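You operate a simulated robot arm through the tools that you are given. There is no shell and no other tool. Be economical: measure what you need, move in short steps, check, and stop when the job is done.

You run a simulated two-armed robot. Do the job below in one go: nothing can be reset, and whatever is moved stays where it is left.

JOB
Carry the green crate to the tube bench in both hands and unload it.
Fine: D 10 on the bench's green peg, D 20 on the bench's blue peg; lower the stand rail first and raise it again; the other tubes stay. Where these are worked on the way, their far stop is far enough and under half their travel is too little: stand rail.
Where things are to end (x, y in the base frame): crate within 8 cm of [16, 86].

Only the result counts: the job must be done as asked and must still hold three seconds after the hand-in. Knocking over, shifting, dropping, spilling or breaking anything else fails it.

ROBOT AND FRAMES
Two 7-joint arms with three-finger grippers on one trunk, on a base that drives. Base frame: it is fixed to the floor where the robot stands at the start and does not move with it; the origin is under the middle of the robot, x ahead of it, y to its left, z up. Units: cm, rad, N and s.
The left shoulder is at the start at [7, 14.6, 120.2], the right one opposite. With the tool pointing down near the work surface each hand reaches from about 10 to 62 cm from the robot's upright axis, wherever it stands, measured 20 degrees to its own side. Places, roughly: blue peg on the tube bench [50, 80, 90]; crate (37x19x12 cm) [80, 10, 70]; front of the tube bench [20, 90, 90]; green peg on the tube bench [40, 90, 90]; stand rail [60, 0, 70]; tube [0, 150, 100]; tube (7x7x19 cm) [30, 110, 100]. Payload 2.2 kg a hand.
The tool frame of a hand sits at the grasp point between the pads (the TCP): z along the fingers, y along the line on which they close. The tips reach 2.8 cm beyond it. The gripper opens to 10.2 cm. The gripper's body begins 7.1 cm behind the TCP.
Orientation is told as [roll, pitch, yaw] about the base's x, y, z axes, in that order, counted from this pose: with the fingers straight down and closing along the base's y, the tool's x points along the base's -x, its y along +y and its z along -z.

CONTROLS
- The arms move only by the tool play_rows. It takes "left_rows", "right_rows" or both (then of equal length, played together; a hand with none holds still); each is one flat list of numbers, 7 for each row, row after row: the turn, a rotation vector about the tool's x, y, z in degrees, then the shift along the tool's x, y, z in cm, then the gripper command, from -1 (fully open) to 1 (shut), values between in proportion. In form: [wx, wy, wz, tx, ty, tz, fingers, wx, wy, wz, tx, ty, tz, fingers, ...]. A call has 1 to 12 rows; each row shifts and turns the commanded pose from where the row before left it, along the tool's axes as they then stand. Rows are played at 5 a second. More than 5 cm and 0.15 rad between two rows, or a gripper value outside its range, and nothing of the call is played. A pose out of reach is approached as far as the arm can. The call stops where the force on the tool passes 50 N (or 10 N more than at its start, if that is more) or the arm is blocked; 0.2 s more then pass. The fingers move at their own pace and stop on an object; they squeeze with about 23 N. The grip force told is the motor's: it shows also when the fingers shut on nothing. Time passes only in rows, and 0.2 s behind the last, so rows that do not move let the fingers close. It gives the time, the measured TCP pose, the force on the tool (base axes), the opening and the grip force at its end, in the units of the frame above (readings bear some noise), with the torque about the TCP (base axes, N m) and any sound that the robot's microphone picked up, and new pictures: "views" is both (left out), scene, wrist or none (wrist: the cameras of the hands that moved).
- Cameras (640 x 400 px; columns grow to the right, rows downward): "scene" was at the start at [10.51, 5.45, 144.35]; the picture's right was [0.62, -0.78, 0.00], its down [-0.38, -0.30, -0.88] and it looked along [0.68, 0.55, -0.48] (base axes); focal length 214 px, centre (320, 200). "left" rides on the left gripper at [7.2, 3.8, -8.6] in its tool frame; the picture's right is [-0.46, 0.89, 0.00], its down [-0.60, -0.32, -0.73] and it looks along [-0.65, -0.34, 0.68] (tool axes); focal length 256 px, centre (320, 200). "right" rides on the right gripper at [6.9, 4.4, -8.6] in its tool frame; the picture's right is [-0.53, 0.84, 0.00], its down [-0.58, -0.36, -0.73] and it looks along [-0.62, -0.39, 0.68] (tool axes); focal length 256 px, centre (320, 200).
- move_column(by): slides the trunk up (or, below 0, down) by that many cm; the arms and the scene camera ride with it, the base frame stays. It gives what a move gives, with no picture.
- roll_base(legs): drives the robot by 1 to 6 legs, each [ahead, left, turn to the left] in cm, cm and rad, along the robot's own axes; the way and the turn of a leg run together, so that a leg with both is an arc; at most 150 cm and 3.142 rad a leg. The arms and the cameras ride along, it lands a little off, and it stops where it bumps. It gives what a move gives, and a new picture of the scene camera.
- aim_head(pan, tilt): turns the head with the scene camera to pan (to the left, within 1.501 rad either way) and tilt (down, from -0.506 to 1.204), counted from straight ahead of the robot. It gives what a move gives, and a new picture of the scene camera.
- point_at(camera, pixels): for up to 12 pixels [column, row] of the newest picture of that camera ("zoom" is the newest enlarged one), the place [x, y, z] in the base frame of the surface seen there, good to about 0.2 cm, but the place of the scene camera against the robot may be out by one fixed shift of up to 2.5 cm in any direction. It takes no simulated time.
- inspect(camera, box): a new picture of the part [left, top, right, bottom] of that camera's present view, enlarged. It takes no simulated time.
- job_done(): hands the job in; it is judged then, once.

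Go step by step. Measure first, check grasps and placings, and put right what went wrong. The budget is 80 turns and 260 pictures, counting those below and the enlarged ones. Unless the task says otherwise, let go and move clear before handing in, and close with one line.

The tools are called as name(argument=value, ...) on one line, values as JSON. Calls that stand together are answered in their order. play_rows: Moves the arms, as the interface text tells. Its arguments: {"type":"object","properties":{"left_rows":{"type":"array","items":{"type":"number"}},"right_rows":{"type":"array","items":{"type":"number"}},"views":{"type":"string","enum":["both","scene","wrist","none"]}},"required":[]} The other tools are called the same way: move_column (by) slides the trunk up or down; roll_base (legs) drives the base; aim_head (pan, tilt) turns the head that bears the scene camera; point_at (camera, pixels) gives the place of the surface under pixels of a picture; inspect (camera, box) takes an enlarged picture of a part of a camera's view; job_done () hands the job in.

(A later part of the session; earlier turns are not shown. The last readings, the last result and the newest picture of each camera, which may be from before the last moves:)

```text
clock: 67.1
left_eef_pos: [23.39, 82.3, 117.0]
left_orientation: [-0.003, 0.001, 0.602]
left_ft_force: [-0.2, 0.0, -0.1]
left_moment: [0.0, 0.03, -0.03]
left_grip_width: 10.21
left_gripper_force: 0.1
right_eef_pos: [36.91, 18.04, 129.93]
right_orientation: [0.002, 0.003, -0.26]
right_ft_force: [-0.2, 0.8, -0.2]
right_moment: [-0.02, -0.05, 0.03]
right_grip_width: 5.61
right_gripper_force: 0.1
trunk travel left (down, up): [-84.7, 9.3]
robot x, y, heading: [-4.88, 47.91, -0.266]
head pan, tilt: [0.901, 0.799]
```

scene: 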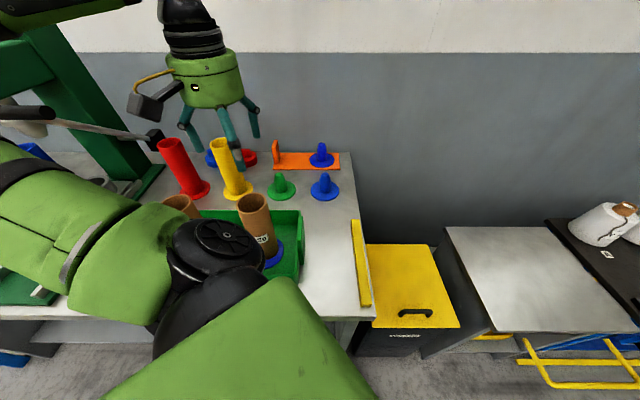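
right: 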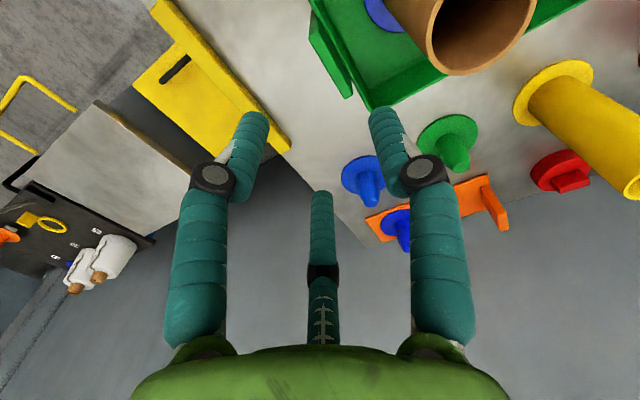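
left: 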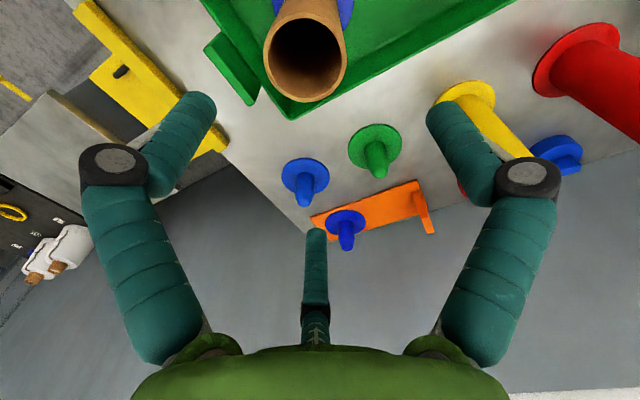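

The hand is at (23.4, 82.3, 117) and the tube stands unchanged. I'll align to (22.2, 81.1) and descend again.

play_rows(left_rows=[0, 0, 0, 1.65, -0.28, 0, -1, 0, 0, 0, 0, 0, 4, -1, 0, 0, 0, 0, 0, 4, -1, 0, 0, 0, 0, 0, 4, -1, 0, 0, 0, 0, 0, 3.5, -1], views="wrist")

```text
clock: 68.1
left_eef_pos: [24.0, 82.05, 106.2]
left_orientation: [-0.013, 0.005, 0.601]
left_ft_force: [-0.1, 0.6, 7.5]
left_moment: [-0.3, 0.24, -0.02]
left_grip_width: 10.3
left_gripper_force: 0.1
left hand out of reach, approached as far as the arm can: row 1, 2
right_eef_pos: [36.83, 17.74, 129.94]
right_orientation: [0.005, 0.001, -0.259]
right_ft_force: [0.0, -0.4, 0.2]
right_moment: [0.03, -0.04, 0.02]
right_grip_width: 5.58
right_gripper_force: 0.1
trunk travel left (down, up): [-84.7, 9.3]
robot x, y, heading: [-5.33, 47.69, -0.27]
head pan, tilt: [0.901, 0.799]
stopped in row 5 (left hand): the force on the tool passed its limit at 92 N (the readings are from after the stop); the commanded pose is now the measured one
```

left: 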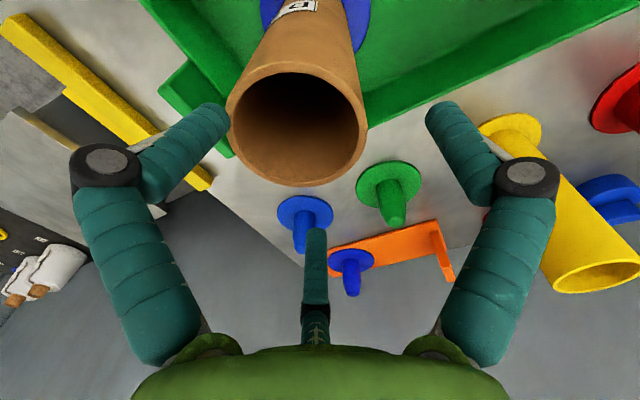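

The hand again couldn't fold to this nearby spot and brushed the rim. The robot stands too close here, so I'll lift the hand clear and back up 16 cm along my heading to pick, then return for the pegs.

play_rows(left_rows=[0, 0, 0, 0, 0, -2, -1, 0, 0, 0, 0, 0, -4, -1, 0, 0, 0, 0, 0, -4, -1, 0, 0, 0, 0, 0, -4, -1], views="none")

roll_base(legs=[[-16, 0, 0]])

play_rows(left_rows=[0, 0, 0, -3, -3, 0, -1, 0, 0, 0, -3, -3, 0, -1, 0, 0, 0, -1, -2.5, 0, -1, 0, 0, 0, 0, 0, 0, -1], views="both")

```text
clock: 69.1
left_eef_pos: [24.32, 83.03, 119.9]
left_orientation: [-0.016, 0.01, 0.602]
left_ft_force: [-0.6, 0.3, 0.2]
left_moment: [0.02, 0.01, -0.01]
left_grip_width: 10.22
left_gripper_force: 0.1
left hand out of reach, approached as far as the arm can: row 1
right_eef_pos: [36.98, 18.2, 129.9]
right_orientation: [0.001, 0.002, -0.26]
right_ft_force: [0.2, 0.0, -0.1]
right_moment: [0.02, 0.03, 0.01]
right_grip_width: 5.6
right_gripper_force: 0.2
trunk travel left (down, up): [-84.7, 9.3]
robot x, y, heading: [-5.21, 48.12, -0.264]
head pan, tilt: [0.901, 0.799]
```

```text
clock: 70.5
left_eef_pos: [9.66, 87.05, 119.92]
left_orientation: [-0.015, 0.013, 0.606]
left_ft_force: [1.0, 0.2, -0.8]
left_moment: [-0.02, 0.05, 0.02]
left_grip_width: 10.19
left_gripper_force: 0.0
right_eef_pos: [22.2, 22.14, 129.69]
right_orientation: [0.002, 0.006, -0.259]
right_ft_force: [0.4, 0.4, -0.4]
right_moment: [0.02, 0.05, 0.01]
right_grip_width: 5.61
right_gripper_force: 0.0
trunk travel left (down, up): [-84.7, 9.3]
robot x, y, heading: [-20.18, 52.52, -0.264]
head pan, tilt: [0.901, 0.799]
```

scene: 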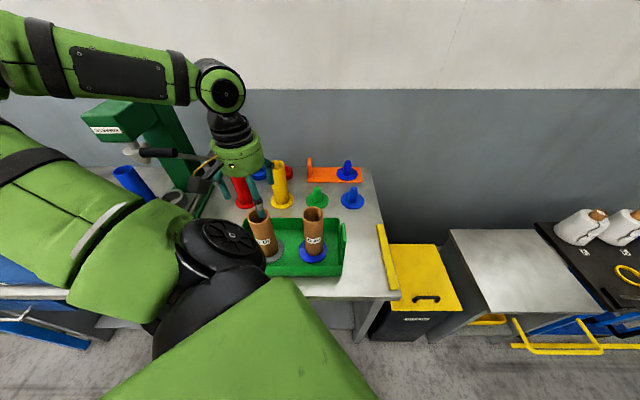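

```text
clock: 71.5
left_eef_pos: [19.52, 84.43, 120.01]
left_orientation: [-0.016, 0.01, 0.605]
left_ft_force: [-0.3, 0.4, -0.1]
left_moment: [-0.02, -0.01, -0.02]
left_grip_width: 10.21
left_gripper_force: 0.1
right_eef_pos: [21.75, 22.22, 129.9]
right_orientation: [0.001, 0.001, -0.259]
right_ft_force: [-0.4, 0.0, 0.2]
right_moment: [-0.03, -0.01, 0.01]
right_grip_width: 5.56
right_gripper_force: 0.1
trunk travel left (down, up): [-84.7, 9.3]
robot x, y, heading: [-20.12, 52.22, -0.264]
head pan, tilt: [0.901, 0.799]
```

scene: 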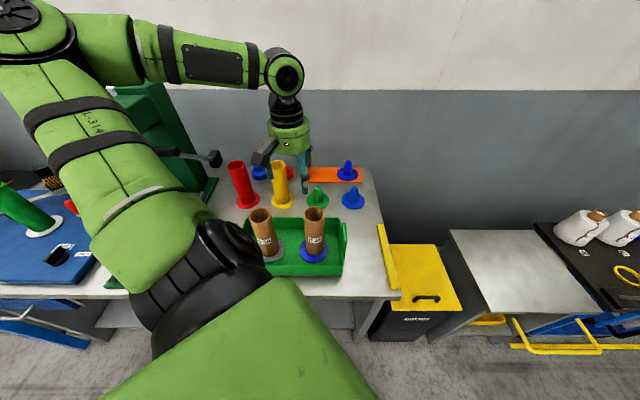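
left: 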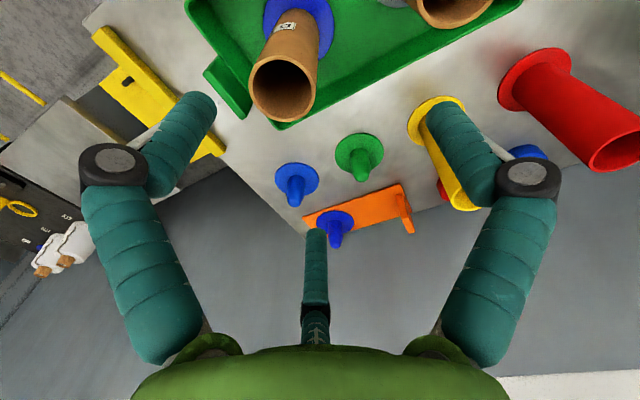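

Both tubes still stand upright, and the hand moves freely here. I'll measure D 20's rim again.

point_at(camera="left", pixels=[[252, 88], [313, 90], [282, 120], [262, 113], [304, 112], [260, 67], [305, 66], [425, 5], [450, 25], [485, 8]])

```text
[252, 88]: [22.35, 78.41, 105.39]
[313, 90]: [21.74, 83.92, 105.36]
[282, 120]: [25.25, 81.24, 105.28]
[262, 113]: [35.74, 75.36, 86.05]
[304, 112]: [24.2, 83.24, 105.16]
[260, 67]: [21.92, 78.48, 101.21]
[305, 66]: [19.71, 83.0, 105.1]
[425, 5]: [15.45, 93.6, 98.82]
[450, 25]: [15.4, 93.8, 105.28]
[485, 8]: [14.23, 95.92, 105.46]
```

D 20's centre is still (22.2, 81.1). I'll align and descend over it.

play_rows(left_rows=[0, 0, 0, -0.31, -4.26, 0, -1, 0, 0, 0, 0, 0, 0, -1, 0, 0, 0, 0, 0, 4, -1, 0, 0, 0, 0, 0, 4, -1, 0, 0, 0, 0, 0, 4, -1, 0, 0, 0, 0, 0, 4, -1, 0, 0, 0, 0, 0, 2.5, -1], views="wrist")

```text
clock: 73.1
left_eef_pos: [22.46, 80.49, 101.3]
left_orientation: [-0.014, 0.011, 0.608]
left_ft_force: [-0.4, 0.0, -0.6]
left_moment: [-0.01, -0.01, -0.01]
left_grip_width: 10.19
left_gripper_force: 0.1
right_eef_pos: [22.0, 22.23, 129.87]
right_orientation: [0.002, 0.004, -0.258]
right_ft_force: [-0.8, 0.9, -0.1]
right_moment: [-0.01, 0.03, 0.0]
right_grip_width: 5.62
right_gripper_force: 0.0
trunk travel left (down, up): [-84.7, 9.3]
robot x, y, heading: [-20.61, 52.23, -0.267]
head pan, tilt: [0.901, 0.799]
```

left: 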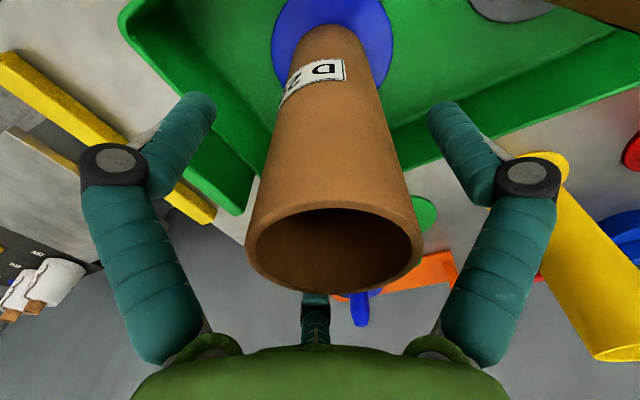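

The tube is nicely between the fingers. I'll shift 0.65 cm to centre on it, close, and lift a little to check.

play_rows(left_rows=[0.8, -0.6, 0, -0.13, 0.65, 0, -1, 0, 0, 0, 0, 0, 0, 0, 0, 0, 0, 0, 0, 0, 1, 0, 0, 0, 0, 0, 0, 1, 0, 0, 0, 0, 0, 0, 1, 0, 0, 0, 0, 0, -1.5, 1, 0, 0, 0, 0, 0, -3, 1], views="both")

```text
clock: 74.7
left_eef_pos: [21.95, 81.03, 105.96]
left_orientation: [-0.028, 0.0, 0.606]
left_ft_force: [-0.1, -1.3, -0.4]
left_moment: [-0.03, -0.02, 0.0]
left_grip_width: 6.01
left_gripper_force: 22.9
right_eef_pos: [21.66, 22.28, 129.92]
right_orientation: [0.003, 0.002, -0.257]
right_ft_force: [0.5, -0.1, 0.8]
right_moment: [0.0, -0.02, -0.05]
right_grip_width: 5.58
right_gripper_force: 0.1
trunk travel left (down, up): [-84.7, 9.3]
robot x, y, heading: [-20.59, 52.32, -0.265]
head pan, tilt: [0.901, 0.799]
```

scene: 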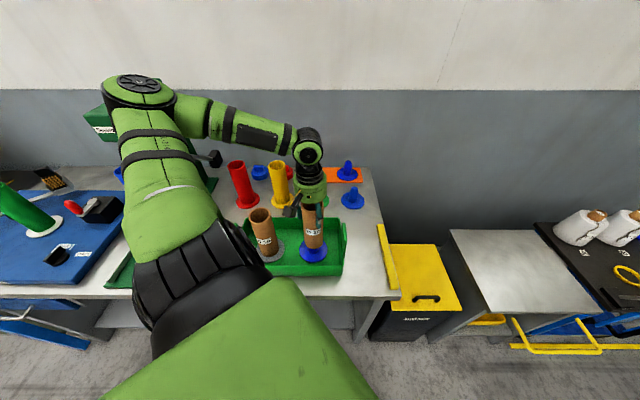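
left: 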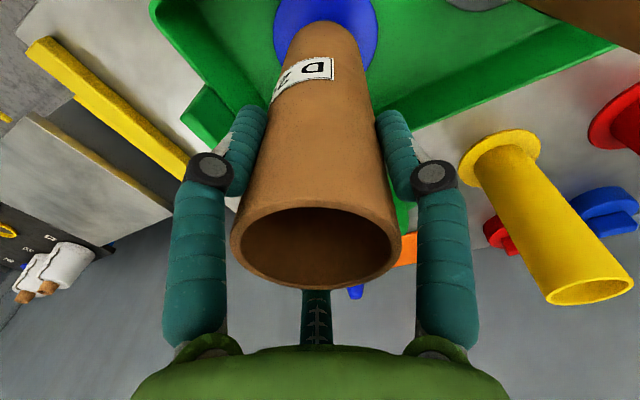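

The tube is held (width 6.0). I'll level the small tilt, lift to z≈116 and drive the 16 cm ahead again.

play_rows(left_rows=[-1.3, -0.9, 0, 0, 0, -2, 1, 0, 0, 0, 0, 0, -4, 1, 0, 0, 0, 0, 0, -4, 1], views="none")

roll_base(legs=[[15.5, 0, 0]])

play_rows(left_rows=[0, 0, 0, -2, 0, 0, 1], views="wrist")

```text
clock: 75.5
left_eef_pos: [21.81, 81.2, 116.04]
left_orientation: [-0.006, -0.015, 0.604]
left_ft_force: [0.2, -0.4, -0.7]
left_moment: [0.01, 0.01, -0.01]
left_grip_width: 6.02
left_gripper_force: 22.8
right_eef_pos: [21.85, 22.05, 129.84]
right_orientation: [0.001, 0.002, -0.258]
right_ft_force: [-0.2, 0.1, 0.4]
right_moment: [-0.01, 0.0, -0.03]
right_grip_width: 5.61
right_gripper_force: 0.0
trunk travel left (down, up): [-84.7, 9.3]
robot x, y, heading: [-20.1, 52.09, -0.27]
head pan, tilt: [0.901, 0.799]
```

```text
clock: 76.9
left_eef_pos: [36.51, 77.02, 116.15]
left_orientation: [-0.008, -0.017, 0.603]
left_ft_force: [-0.3, -0.2, 0.2]
left_moment: [-0.02, -0.03, -0.01]
left_grip_width: 6.0
left_gripper_force: 23.1
right_eef_pos: [36.24, 18.18, 130.0]
right_orientation: [0.003, -0.001, -0.26]
right_ft_force: [0.3, 0.3, -0.1]
right_moment: [-0.03, -0.02, 0.01]
right_grip_width: 5.61
right_gripper_force: 0.1
trunk travel left (down, up): [-84.7, 9.3]
robot x, y, heading: [-5.4, 48.12, -0.269]
head pan, tilt: [0.901, 0.799]
```

scene: 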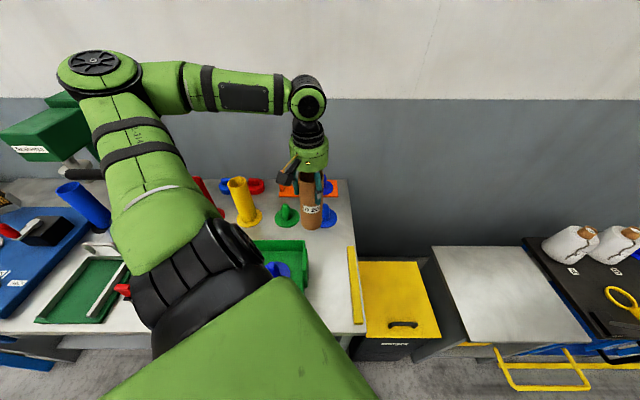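

```text
clock: 77.3
left_eef_pos: [38.59, 78.13, 116.02]
left_orientation: [-0.006, -0.015, 0.602]
left_ft_force: [-0.3, -0.2, -0.4]
left_moment: [-0.03, 0.0, -0.02]
left_grip_width: 6.06
left_gripper_force: 22.8
right_eef_pos: [36.8, 18.03, 129.9]
right_orientation: [0.002, 0.004, -0.263]
right_ft_force: [0.4, 0.2, 0.2]
right_moment: [0.01, 0.0, -0.01]
right_grip_width: 5.62
right_gripper_force: 0.1
trunk travel left (down, up): [-84.7, 9.3]
robot x, y, heading: [-5.27, 48.07, -0.265]
head pan, tilt: [0.901, 0.799]
```

left: 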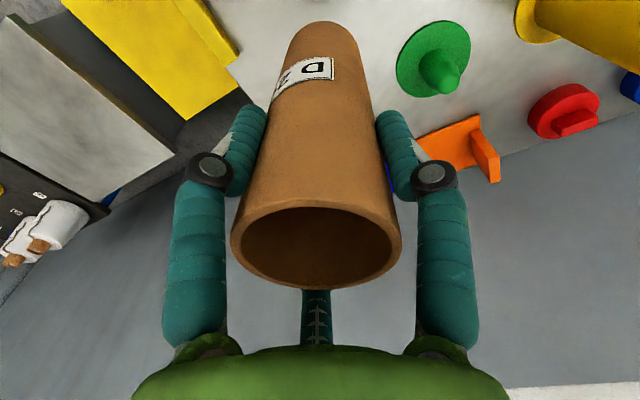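

The tube hangs straight. I'll carry it over the blue peg, estimated at (50.4, 82.3), staying high, and verify from the scene view.

play_rows(left_rows=[-0.77, 0.5, 0, -4.03, -1.07, 0, 1, 0, 0, 0, -4.03, -1.07, 0, 1, 0, 0, 0, -4.03, -1.07, 0, 1, 0, 0, 0, 0, 0, 0, 1], views="both")

inspect(camera="scene", box=[240, 110, 390, 250])

```text
clock: 78.3
left_eef_pos: [50.09, 82.23, 116.05]
left_orientation: [0.006, -0.008, 0.602]
left_ft_force: [-0.5, 0.8, -0.7]
left_moment: [0.0, -0.02, 0.0]
left_grip_width: 6.05
left_gripper_force: 23.3
right_eef_pos: [36.69, 18.11, 129.98]
right_orientation: [0.003, 0.002, -0.263]
right_ft_force: [0.6, 1.1, -0.6]
right_moment: [0.01, 0.04, -0.01]
right_grip_width: 5.59
right_gripper_force: 0.1
trunk travel left (down, up): [-84.7, 9.3]
robot x, y, heading: [-5.06, 48.11, -0.265]
head pan, tilt: [0.901, 0.799]
```

scene: 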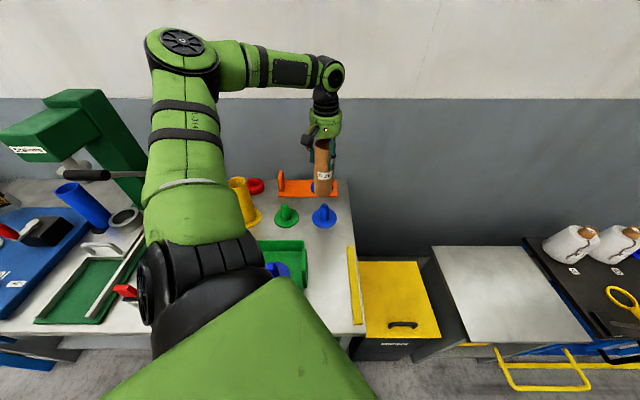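
left: 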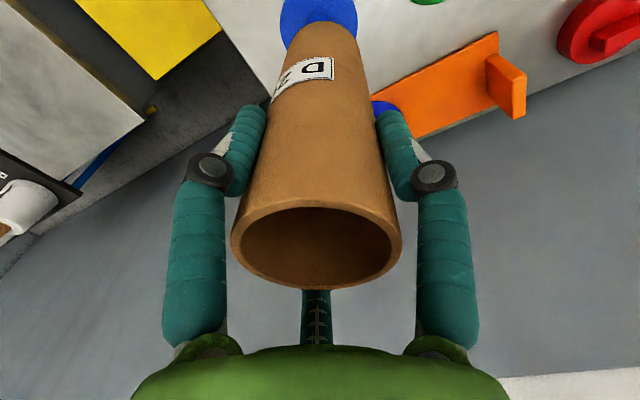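

```text
2.86 times, centred on (315, 180) of scene
```

zoom: 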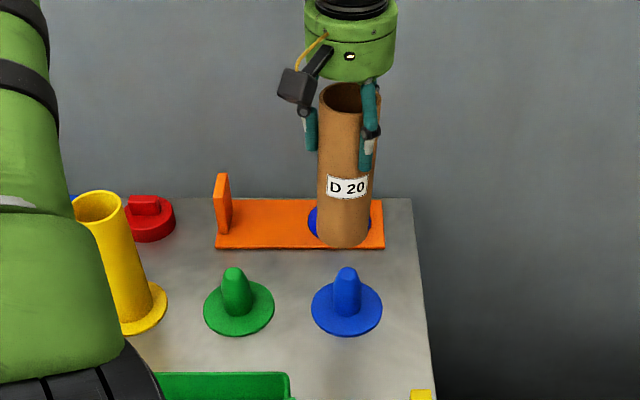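

I'll measure the tube and the blue peg in the same scene zoom, so the camera's shift cancels.

point_at(camera="zoom", pixels=[[320, 200], [345, 200], [370, 210], [322, 235], [345, 244], [366, 235], [347, 272], [347, 333], [314, 308], [380, 308], [347, 300], [358, 290]])

```text
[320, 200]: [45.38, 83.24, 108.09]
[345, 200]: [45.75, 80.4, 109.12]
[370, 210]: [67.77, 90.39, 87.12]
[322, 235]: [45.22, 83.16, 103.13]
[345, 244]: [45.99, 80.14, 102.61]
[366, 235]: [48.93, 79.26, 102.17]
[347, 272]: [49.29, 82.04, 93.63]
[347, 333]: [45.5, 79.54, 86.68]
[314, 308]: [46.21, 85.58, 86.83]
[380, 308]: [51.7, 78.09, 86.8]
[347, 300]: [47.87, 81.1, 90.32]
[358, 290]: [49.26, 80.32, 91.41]
```

The scene comparison suggests the peg is about 1.2 cm further in +x. I'll cross-check with the wrist view of the flange above the tube.

inspect(camera="left", box=[240, 0, 400, 100])

point_at(camera="left", pixels=[[284, 12], [353, 12], [283, 22], [285, 33], [287, 40], [355, 25], [300, 2], [340, 2]])

```text
4.00 times, centred on (320, 50) of left
```

zoom: 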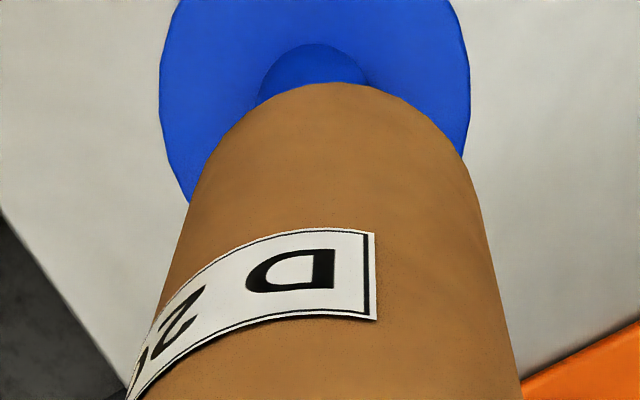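

```text
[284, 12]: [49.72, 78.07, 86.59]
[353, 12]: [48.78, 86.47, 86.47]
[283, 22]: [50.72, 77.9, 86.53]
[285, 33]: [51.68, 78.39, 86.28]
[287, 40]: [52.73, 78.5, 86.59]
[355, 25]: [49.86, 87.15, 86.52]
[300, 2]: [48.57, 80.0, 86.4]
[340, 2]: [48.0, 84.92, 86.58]
```

Both views agree: the tube sits about 1 cm towards −x of the TCP, so I'll shift about 1.15 cm in +x and lower to just below the peg tip.

play_rows(left_rows=[0, 0, 0, -1.03, -0.53, 0, 1, 0, 0, 0, 0, 0, 3.5, 1, 0, 0, 0, 0, 0, 3, 1, 0, 0, 0, 0, 0, 1.5, 1, 0, 0, 0, 0, 0, 1, 1], views="both")

inspect(camera="scene", box=[270, 130, 370, 250])

```text
clock: 79.5
left_eef_pos: [51.45, 82.66, 107.11]
left_orientation: [0.008, -0.007, 0.602]
left_ft_force: [-0.6, 0.2, 0.2]
left_moment: [0.01, -0.02, 0.0]
left_grip_width: 5.98
left_gripper_force: 23.1
right_eef_pos: [36.74, 17.96, 129.92]
right_orientation: [0.002, 0.003, -0.261]
right_ft_force: [-0.5, -0.6, 0.2]
right_moment: [-0.02, 0.0, -0.02]
right_grip_width: 5.61
right_gripper_force: 0.1
trunk travel left (down, up): [-84.7, 9.3]
robot x, y, heading: [-5.35, 48.31, -0.266]
head pan, tilt: [0.901, 0.799]
```

scene: 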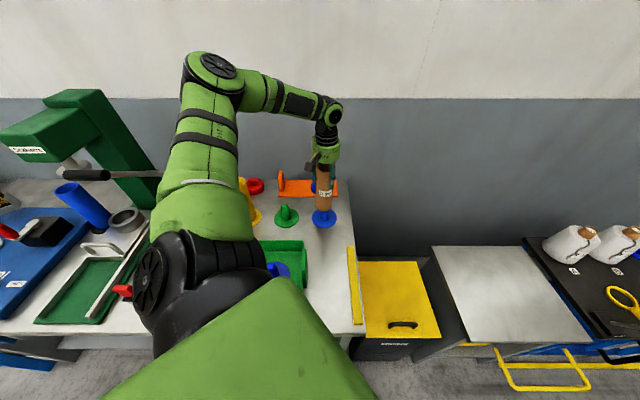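
left: 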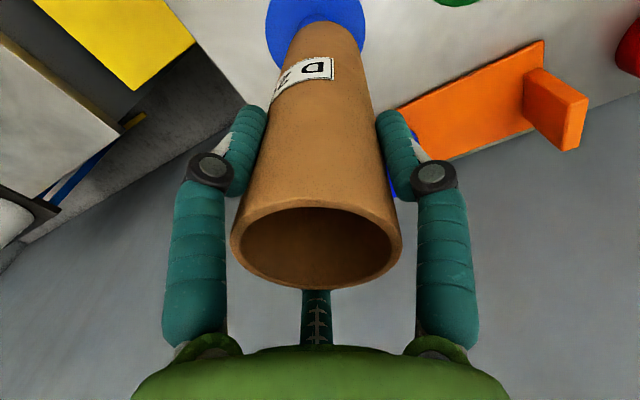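

```text
3.33 times, centred on (320, 190) of scene
```

zoom: 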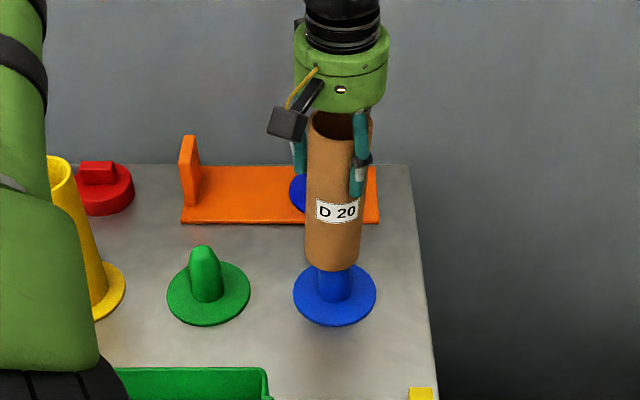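

The tube bottom hangs right at the peg tip. I'll do one more scene comparison for depth before going down.

point_at(camera="zoom", pixels=[[309, 240], [333, 240], [357, 240], [309, 180], [333, 190], [335, 323], [296, 292], [373, 292], [335, 285], [320, 285], [349, 285], [357, 252]])

```text
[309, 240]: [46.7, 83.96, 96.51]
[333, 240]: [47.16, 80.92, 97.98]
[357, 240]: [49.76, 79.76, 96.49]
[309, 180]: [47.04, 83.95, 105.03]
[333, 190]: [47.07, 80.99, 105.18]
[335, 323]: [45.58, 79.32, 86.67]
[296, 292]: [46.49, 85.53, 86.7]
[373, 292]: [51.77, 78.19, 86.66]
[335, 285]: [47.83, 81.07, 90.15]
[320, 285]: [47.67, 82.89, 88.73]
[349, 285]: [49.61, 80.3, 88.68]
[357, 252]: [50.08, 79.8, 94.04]
```

In the same frame the tube is at (49.5, 82.7) and the peg at (49.4, 82.1), so I'll shift −0.6 in y and lower in small rows.

play_rows(left_rows=[0, 0, 0, 0.42, -0.44, 0, 1, 0, 0, 0, 0, 0, 1, 1, 0, 0, 0, 0, 0, 1.2, 1, 0, 0, 0, 0, 0, 1.2, 1, 0, 0, 0, 0, 0, 1.2, 1, 0, 0, 0, 0, 0, 1.2, 1], views="scene")

inspect(camera="scene", box=[270, 130, 370, 250])

```text
clock: 80.9
left_eef_pos: [51.41, 82.13, 101.32]
left_orientation: [0.007, -0.007, 0.603]
left_ft_force: [0.0, 0.5, -1.4]
left_moment: [-0.01, 0.01, -0.01]
left_grip_width: 6.01
left_gripper_force: 23.2
right_eef_pos: [36.84, 18.11, 129.86]
right_orientation: [0.001, 0.005, -0.262]
right_ft_force: [0.2, 0.0, 0.0]
right_moment: [0.04, 0.01, 0.02]
right_grip_width: 5.62
right_gripper_force: 0.1
trunk travel left (down, up): [-84.7, 9.3]
robot x, y, heading: [-4.99, 48.09, -0.262]
head pan, tilt: [0.901, 0.799]
```

scene: 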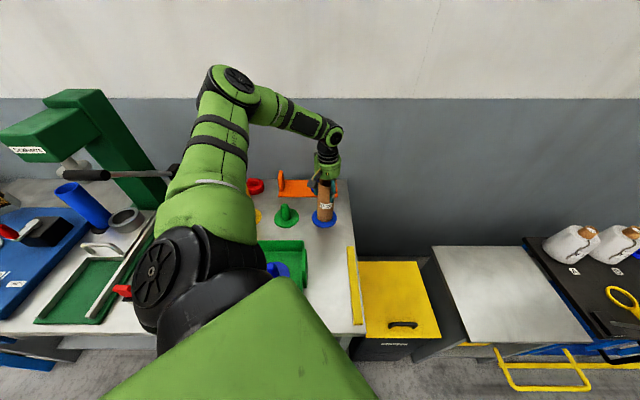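

```text
3.33 times, centred on (320, 190) of scene
```

zoom: 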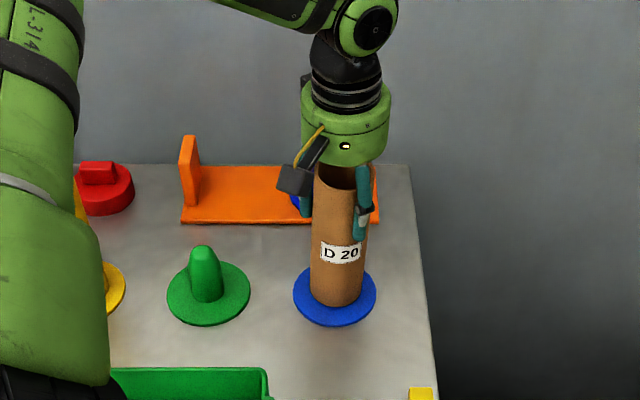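

The tube has slid over the peg without force. I'll lower until it touches the flange.

play_rows(left_rows=[0, 0, 0, 0, 0, 0.4, 1, 0, 0, 0, 0, 0, 0.3, 1, 0, 0, 0, 0, 0, 0.3, 1], views="none")

```text
clock: 81.7
left_eef_pos: [51.24, 82.04, 100.86]
left_orientation: [0.004, -0.014, 0.602]
left_ft_force: [-0.4, 6.3, 20.8]
left_moment: [0.31, 0.05, -0.01]
left_grip_width: 6.09
left_gripper_force: 23.8
right_eef_pos: [36.23, 18.02, 129.99]
right_orientation: [0.002, 0.001, -0.263]
right_ft_force: [0.1, -0.1, 0.2]
right_moment: [0.0, 0.0, 0.03]
right_grip_width: 5.59
right_gripper_force: 0.0
trunk travel left (down, up): [-84.7, 9.3]
robot x, y, heading: [-5.49, 47.96, -0.267]
head pan, tilt: [0.901, 0.799]
```

It is seated (21 N). I'll open, rise straight up and look.

play_rows(left_rows=[0, 0, 0, 0, 0, -0.3, 1, 0, 0, 0, 0, 0, 0, 0.2, 0, 0, 0, 0, 0, 0, -1, 0, 0, 0, 0, 0, 0, -1, 0, 0, 0, 0, 0, -3, -1, 0, 0, 0, 0, 0, -4, -1, 0, 0, 0, 0, 0, -4, -1, 0, 0, 0, 0, 0, -4, -1, 0, 0, 0, 0, 0, -4, -1], views="both")

```text
clock: 83.7
left_eef_pos: [51.11, 81.66, 119.65]
left_orientation: [0.008, -0.007, 0.601]
left_ft_force: [0.2, -0.3, 0.4]
left_moment: [0.01, 0.0, -0.01]
left_grip_width: 10.22
left_gripper_force: 0.0
right_eef_pos: [36.58, 18.06, 129.93]
right_orientation: [0.002, 0.001, -0.261]
right_ft_force: [-0.4, -0.3, 0.1]
right_moment: [0.01, -0.04, 0.01]
right_grip_width: 5.6
right_gripper_force: 0.0
trunk travel left (down, up): [-84.7, 9.3]
robot x, y, heading: [-5.4, 48.16, -0.267]
head pan, tilt: [0.901, 0.799]
```

scene: 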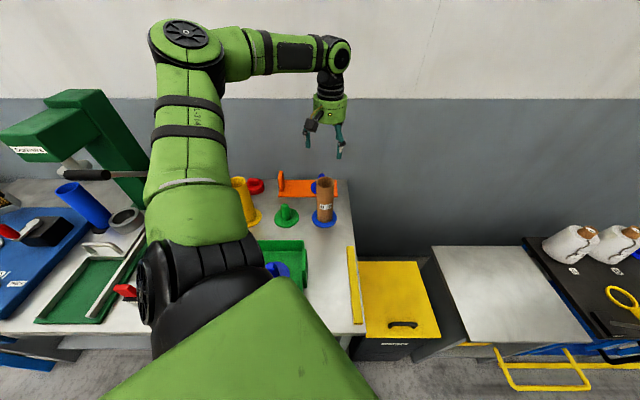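
left: 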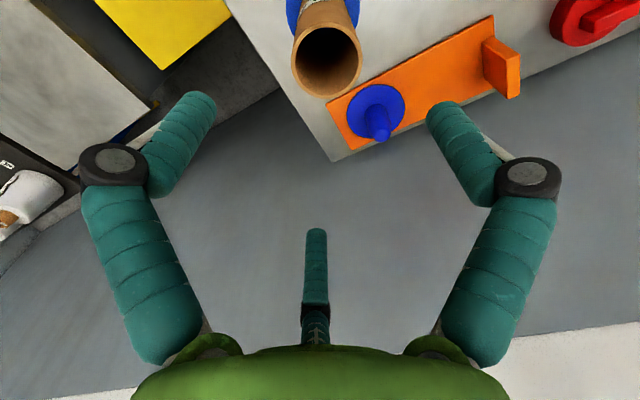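

D 20 stands on the blue peg. I'll back up 16 cm again and bring the hand above D 10, expected at about (14.3, 92.8).

roll_base(legs=[[-16, 0, 0]])

play_rows(left_rows=[0, 0, 0, 2.74, 3.5, 0, -1, 0, 0, 0, 2.74, 3.5, 0, -1, 0, 0, 0, 2.74, 3.5, 0, -1, 0, 0, 0, 2.74, 3.5, 0, -1, 0, 0, 0, 2.74, 3.5, 0, -1, 0, 0, 0, 0, 0, 0, -1], views="both")

```text
clock: 85.1
left_eef_pos: [35.95, 85.96, 119.26]
left_orientation: [0.01, -0.004, 0.601]
left_ft_force: [0.0, -0.5, -1.3]
left_moment: [0.03, 0.07, -0.02]
left_grip_width: 10.19
left_gripper_force: 0.0
right_eef_pos: [21.5, 22.32, 129.64]
right_orientation: [0.001, 0.009, -0.259]
right_ft_force: [0.4, 0.6, -0.1]
right_moment: [0.03, 0.05, 0.01]
right_grip_width: 5.62
right_gripper_force: 0.1
trunk travel left (down, up): [-84.7, 9.3]
robot x, y, heading: [-20.93, 52.62, -0.267]
head pan, tilt: [0.901, 0.799]
```

scene: 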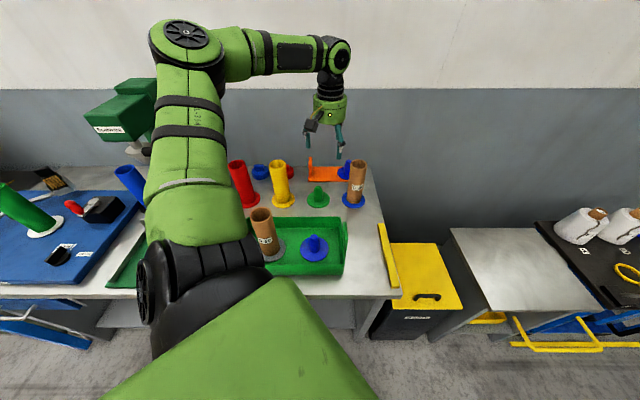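

```text
clock: 86.5
left_eef_pos: [14.43, 92.61, 119.44]
left_orientation: [0.01, -0.005, 0.602]
left_ft_force: [-0.2, -0.4, -0.3]
left_moment: [0.01, 0.0, -0.02]
left_grip_width: 10.18
left_gripper_force: 0.1
right_eef_pos: [21.34, 22.3, 129.73]
right_orientation: [0.001, 0.005, -0.261]
right_ft_force: [-0.7, -0.3, -1.3]
right_moment: [0.02, 0.02, 0.01]
right_grip_width: 5.62
right_gripper_force: 0.0
trunk travel left (down, up): [-84.7, 9.3]
robot x, y, heading: [-21.01, 52.54, -0.267]
head pan, tilt: [0.901, 0.799]
```

scene: 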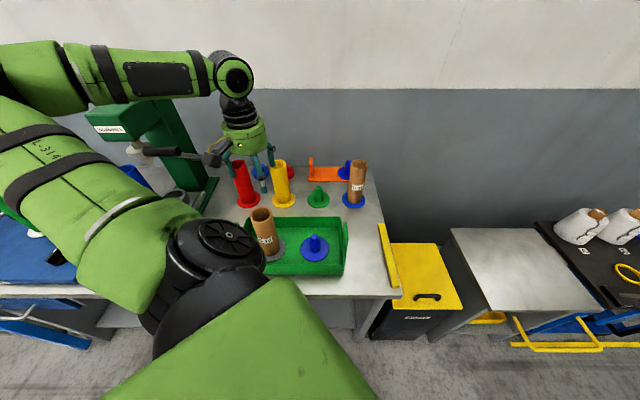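
left: 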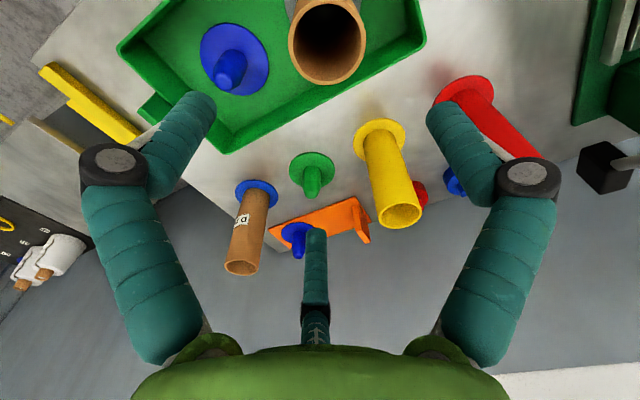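

The wrist view shows D 20 on the blue peg and D 10's rim near (327,42). I'll measure the rim and the green peg.

point_at(camera="left", pixels=[[290, 42], [363, 42], [327, 80], [303, 72], [350, 71], [300, 14], [353, 14], [291, 175], [333, 175], [312, 154], [312, 190]])

```text
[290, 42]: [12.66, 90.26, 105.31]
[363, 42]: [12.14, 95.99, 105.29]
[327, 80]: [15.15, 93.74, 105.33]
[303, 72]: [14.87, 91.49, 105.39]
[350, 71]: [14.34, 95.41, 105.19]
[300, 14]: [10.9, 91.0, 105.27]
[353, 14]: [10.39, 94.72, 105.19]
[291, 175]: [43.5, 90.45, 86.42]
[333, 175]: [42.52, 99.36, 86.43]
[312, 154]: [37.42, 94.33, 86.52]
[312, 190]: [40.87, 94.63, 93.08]
```

D 10's centre is (12.55, 93.15), and the green peg's is about (42.0, 94.7). I'll align and descend over D 10.

play_rows(left_rows=[0, 0, 0, 1.24, 1.51, 0, -1, 0, 0, 0, 0, 0, 0, -1, 0, 0, 0, 0, 0, 4, -1, 0, 0, 0, 0, 0, 4, -1, 0, 0, 0, 0, 0, 4, -1, 0, 0, 0, 0, 0, 4, -1, 0, 0, 0, 0, 0, 2, -1], views="wrist")

```text
clock: 88.1
left_eef_pos: [12.4, 93.49, 101.6]
left_orientation: [0.007, -0.006, 0.605]
left_ft_force: [0.7, -0.2, 0.7]
left_moment: [-0.01, 0.0, -0.01]
left_grip_width: 10.18
left_gripper_force: 0.0
right_eef_pos: [20.99, 22.49, 129.95]
right_orientation: [0.003, 0.002, -0.261]
right_ft_force: [-0.1, -0.4, 0.3]
right_moment: [0.0, 0.03, -0.01]
right_grip_width: 5.6
right_gripper_force: 0.0
trunk travel left (down, up): [-84.7, 9.3]
robot x, y, heading: [-20.89, 52.44, -0.263]
head pan, tilt: [0.901, 0.799]
```

left: 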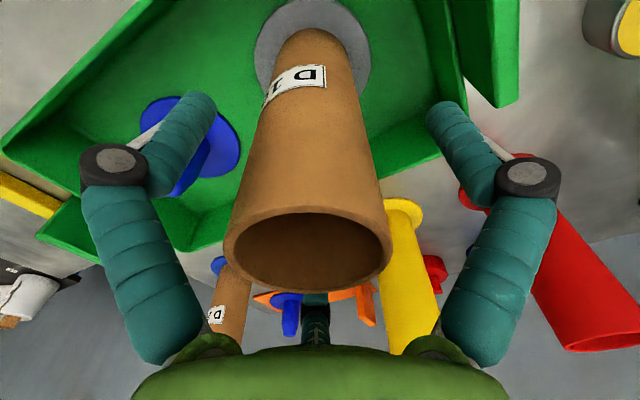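

The tube is well between the fingers. I'll close and lift to z≈116.

play_rows(left_rows=[0, 0, 0, 0, -0.3, 0.2, 0, 0, 0, 0, 0, 0, 0, 1, 0, 0, 0, 0, 0, 0, 1, 0, 0, 0, 0, 0, 0, 1, 0, 0, 0, 0, 0, -1.5, 1, 0, 0, 0, 0, 0, -3, 1, 0, 0, 0, 0, 0, -4, 1, 0, 0, 0, 0, 0, -4, 1, 0, 0, 0, 0, 0, -2.5, 1], views="wrist")

```text
clock: 90.1
left_eef_pos: [12.71, 93.03, 116.32]
left_orientation: [0.008, -0.006, 0.601]
left_ft_force: [0.2, -0.4, -0.9]
left_moment: [0.0, 0.0, 0.02]
left_grip_width: 6.03
left_gripper_force: 22.9
right_eef_pos: [21.03, 22.38, 129.78]
right_orientation: [0.004, 0.003, -0.262]
right_ft_force: [-0.4, 0.2, 0.4]
right_moment: [0.0, 0.02, 0.0]
right_grip_width: 5.59
right_gripper_force: 0.0
trunk travel left (down, up): [-84.7, 9.3]
robot x, y, heading: [-20.62, 52.3, -0.264]
head pan, tilt: [0.901, 0.799]
```

left: 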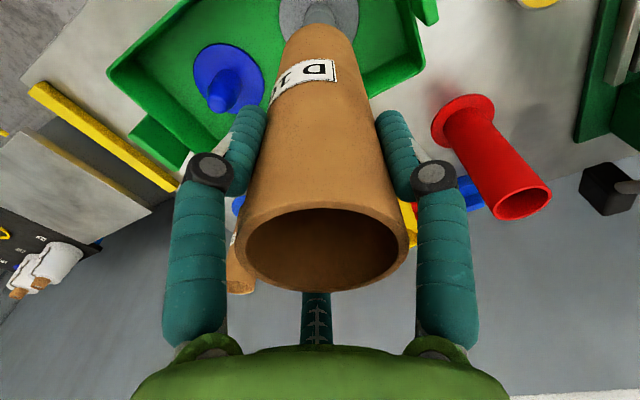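

D 10 is held and straight. I'll drive ahead 15.5 cm and carry it over the green peg.

roll_base(legs=[[15.5, 0, 0]])

play_rows(left_rows=[0, 0, 0, -3.9, -1.02, 0, 1, 0, 0, 0, -3.9, -1.02, 0, 1, 0, 0, 0, -3.9, -1.02, 0, 1, 0, 0, 0, -3.9, -1.02, 0, 1, 0, 0, 0, 0, 0, 0, 1], views="both")

inspect(camera="scene", box=[230, 130, 350, 250])

```text
clock: 91.5
left_eef_pos: [27.57, 88.98, 116.39]
left_orientation: [0.007, -0.009, 0.601]
left_ft_force: [-0.5, 0.0, -0.6]
left_moment: [0.01, 0.0, 0.0]
left_grip_width: 6.02
left_gripper_force: 23.2
right_eef_pos: [35.6, 18.45, 129.98]
right_orientation: [0.002, 0.0, -0.261]
right_ft_force: [-0.1, 0.1, -0.1]
right_moment: [-0.02, -0.09, 0.0]
right_grip_width: 5.61
right_gripper_force: 0.0
trunk travel left (down, up): [-84.7, 9.3]
robot x, y, heading: [-5.83, 48.23, -0.273]
head pan, tilt: [0.901, 0.799]
```

scene: 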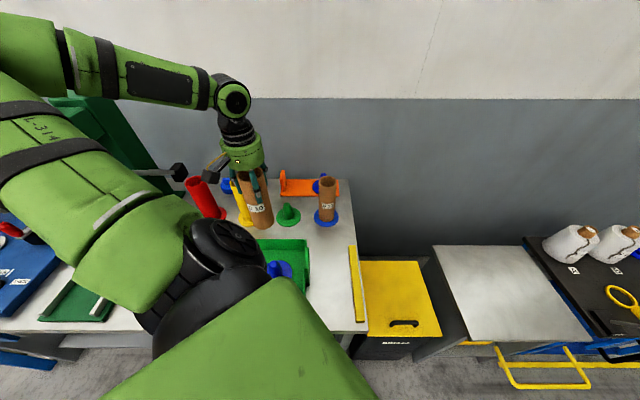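

```text
clock: 92.7
left_eef_pos: [42.94, 94.29, 116.42]
left_orientation: [0.01, -0.006, 0.605]
left_ft_force: [0.0, 0.2, -1.7]
left_moment: [0.02, -0.02, -0.02]
left_grip_width: 6.04
left_gripper_force: 23.3
right_eef_pos: [35.97, 18.38, 129.85]
right_orientation: [0.002, 0.003, -0.262]
right_ft_force: [-0.1, 0.1, -0.1]
right_moment: [0.01, -0.02, -0.02]
right_grip_width: 5.6
right_gripper_force: 0.0
trunk travel left (down, up): [-84.7, 9.3]
robot x, y, heading: [-5.93, 48.48, -0.265]
head pan, tilt: [0.901, 0.799]
```

scene: 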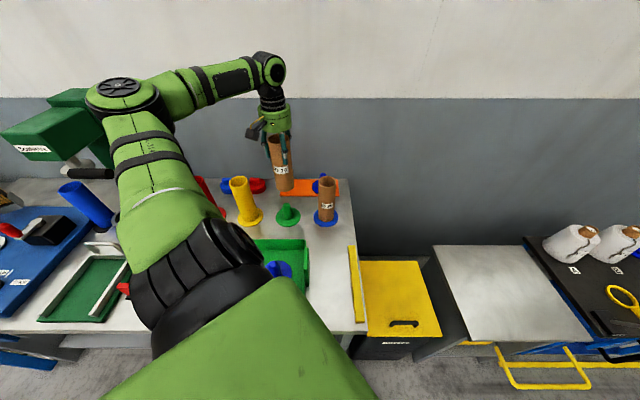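
left: 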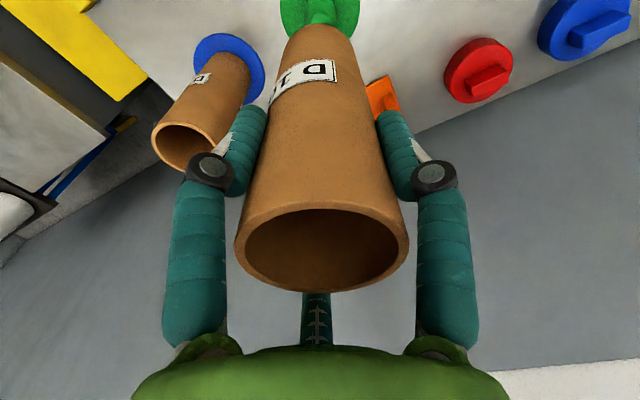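

```text
3.33 times, centred on (290, 190) of scene
```

zoom: 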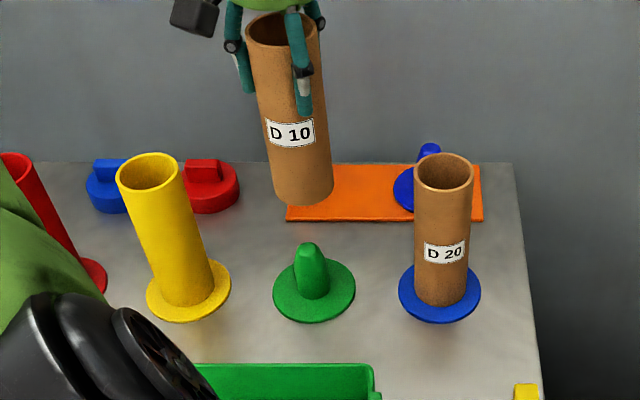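

D 10 is held over the green peg, and D 20 sits well on the blue one. I'll compare tube and peg positions in this zoom.

point_at(camera="zoom", pixels=[[272, 185], [300, 170], [328, 180], [265, 150], [318, 140], [303, 200], [313, 318], [276, 288], [352, 288], [298, 280], [312, 285], [326, 280]])

```text
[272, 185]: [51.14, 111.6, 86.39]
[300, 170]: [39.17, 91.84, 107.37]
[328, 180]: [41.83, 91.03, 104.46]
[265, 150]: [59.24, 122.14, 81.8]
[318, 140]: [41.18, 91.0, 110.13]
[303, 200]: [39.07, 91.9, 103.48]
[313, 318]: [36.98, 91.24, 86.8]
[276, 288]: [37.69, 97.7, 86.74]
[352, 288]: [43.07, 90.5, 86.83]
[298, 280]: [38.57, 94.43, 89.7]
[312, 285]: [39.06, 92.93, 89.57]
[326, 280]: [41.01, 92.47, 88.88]
```

In the same frame the tube is at (41.25, 93.9) and the peg at (40.5, 94.2). I'll correct that, lower to just above the peg tip and check again.

play_rows(left_rows=[0, 0, 0, 0.45, 0.67, 0, 1, 0, 0, 0, 0, 0, 3.5, 1, 0, 0, 0, 0, 0, 3, 1, 0, 0, 0, 0, 0, 1.8, 1, 0, 0, 0, 0, 0, 0, 1], views="scene")

inspect(camera="scene", box=[240, 150, 340, 240])

```text
clock: 93.9
left_eef_pos: [42.17, 94.7, 108.09]
left_orientation: [0.007, -0.007, 0.601]
left_ft_force: [-0.5, 0.9, -0.7]
left_moment: [-0.02, -0.01, 0.03]
left_grip_width: 6.05
left_gripper_force: 23.1
right_eef_pos: [36.09, 18.28, 129.89]
right_orientation: [0.002, 0.003, -0.26]
right_ft_force: [-1.1, -0.2, -0.3]
right_moment: [0.02, 0.0, -0.02]
right_grip_width: 5.61
right_gripper_force: 0.0
trunk travel left (down, up): [-84.7, 9.3]
robot x, y, heading: [-6.03, 48.53, -0.272]
head pan, tilt: [0.901, 0.799]
```

scene: 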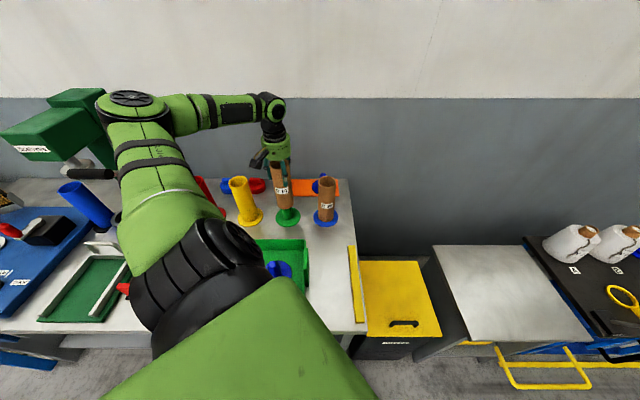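

```text
4.44 times, centred on (290, 195) of scene
```

zoom: 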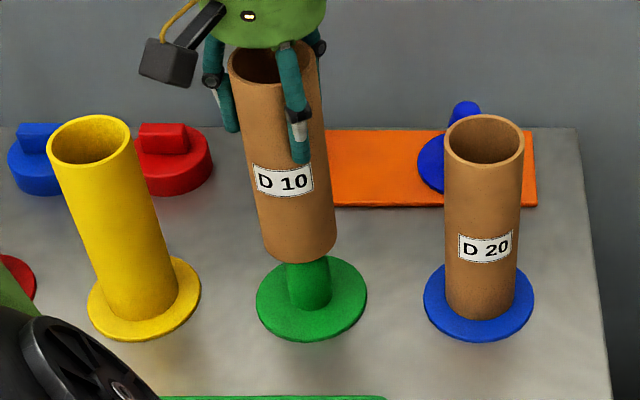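

point_at(camera="zoom", pixels=[[262, 230], [295, 235], [330, 225], [268, 240], [298, 255], [326, 245], [292, 290], [310, 300], [327, 290], [312, 335], [260, 298], [363, 298]])

```text
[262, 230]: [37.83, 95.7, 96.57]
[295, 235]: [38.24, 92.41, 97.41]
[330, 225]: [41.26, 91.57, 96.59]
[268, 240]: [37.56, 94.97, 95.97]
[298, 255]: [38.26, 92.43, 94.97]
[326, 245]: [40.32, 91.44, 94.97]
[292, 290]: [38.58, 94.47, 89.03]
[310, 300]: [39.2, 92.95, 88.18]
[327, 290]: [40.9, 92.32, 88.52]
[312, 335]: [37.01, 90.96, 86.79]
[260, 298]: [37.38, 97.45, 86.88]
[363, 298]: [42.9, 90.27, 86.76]
```

The tube and peg centres now agree within 2 mm. I'll lower over the peg to the flange.

play_rows(left_rows=[0, 0, 0, 0, 0, 1.2, 1, 0, 0, 0, 0, 0, 1.2, 1, 0, 0, 0, 0, 0, 1.2, 1, 0, 0, 0, 0, 0, 1.2, 1, 0, 0, 0, 0, 0, 1.2, 1, 0, 0, 0, 0, 0, 0.6, 1, 0, 0, 0, 0, 0, 0.4, 1, 0, 0, 0, 0, 0, 0.3, 1], views="none")

```text
clock: 95.7
left_eef_pos: [42.28, 94.71, 100.69]
left_orientation: [0.008, -0.007, 0.602]
left_ft_force: [-0.4, -0.4, 1.6]
left_moment: [-0.04, 0.05, 0.01]
left_grip_width: 6.01
left_gripper_force: 22.9
right_eef_pos: [35.95, 18.22, 129.83]
right_orientation: [0.003, 0.001, -0.263]
right_ft_force: [-0.4, 0.3, 1.0]
right_moment: [0.01, 0.0, -0.04]
right_grip_width: 5.6
right_gripper_force: 0.1
trunk travel left (down, up): [-84.7, 9.3]
robot x, y, heading: [-5.54, 48.49, -0.267]
head pan, tilt: [0.901, 0.799]
```

It is on the peg with no contact yet. I'll lower a few more millimetres, release and rise.

play_rows(left_rows=[0, 0, 0, 0, 0, 0.3, 1, 0, 0, 0, 0, 0, 0.2, 1, 0, 0, 0, 0, 0, 0, 0.2, 0, 0, 0, 0, 0, 0, -1, 0, 0, 0, 0, 0, 0, -1, 0, 0, 0, 0, 0, -3, -1, 0, 0, 0, 0, 0, -4, -1, 0, 0, 0, 0, 0, -4, -1, 0, 0, 0, 0, 0, -4, -1, 0, 0, 0, 0, 0, -4, -1], views="both")

inspect(camera="scene", box=[230, 150, 350, 300])

```text
clock: 97.9
left_eef_pos: [42.21, 94.7, 119.22]
left_orientation: [0.01, -0.007, 0.603]
left_ft_force: [-0.5, 0.0, 0.3]
left_moment: [-0.01, -0.01, 0.0]
left_grip_width: 10.19
left_gripper_force: 0.1
right_eef_pos: [35.88, 18.14, 129.89]
right_orientation: [0.001, 0.003, -0.261]
right_ft_force: [-0.2, 0.0, 0.2]
right_moment: [0.0, -0.02, -0.02]
right_grip_width: 5.58
right_gripper_force: 0.0
trunk travel left (down, up): [-84.7, 9.3]
robot x, y, heading: [-6.29, 48.33, -0.266]
head pan, tilt: [0.901, 0.799]
```

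scene: 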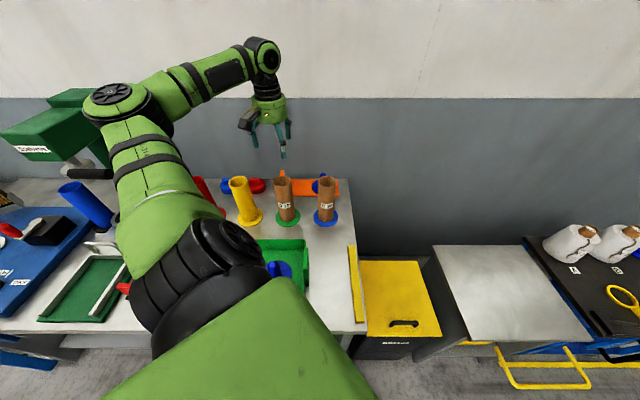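
left: 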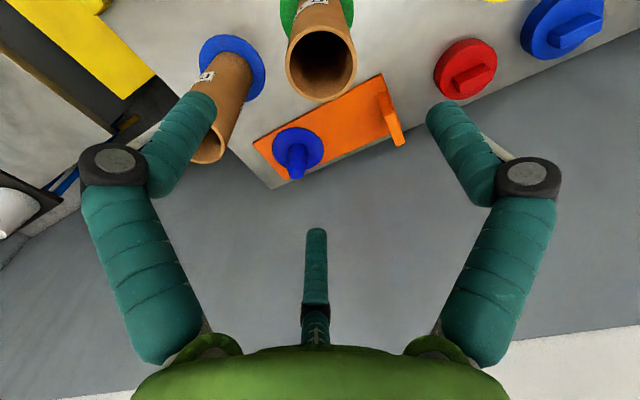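

```text
2.67 times, centred on (290, 225) of scene
```

zoom: 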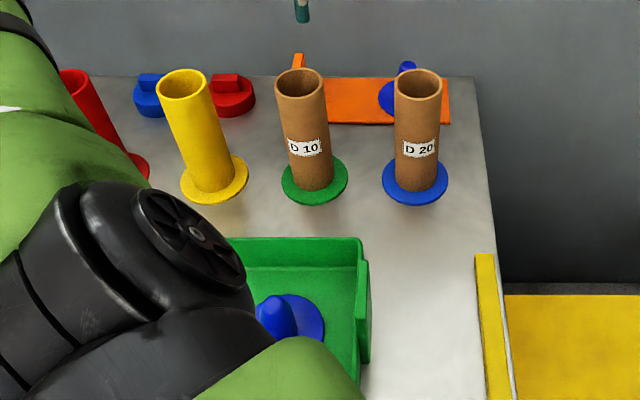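

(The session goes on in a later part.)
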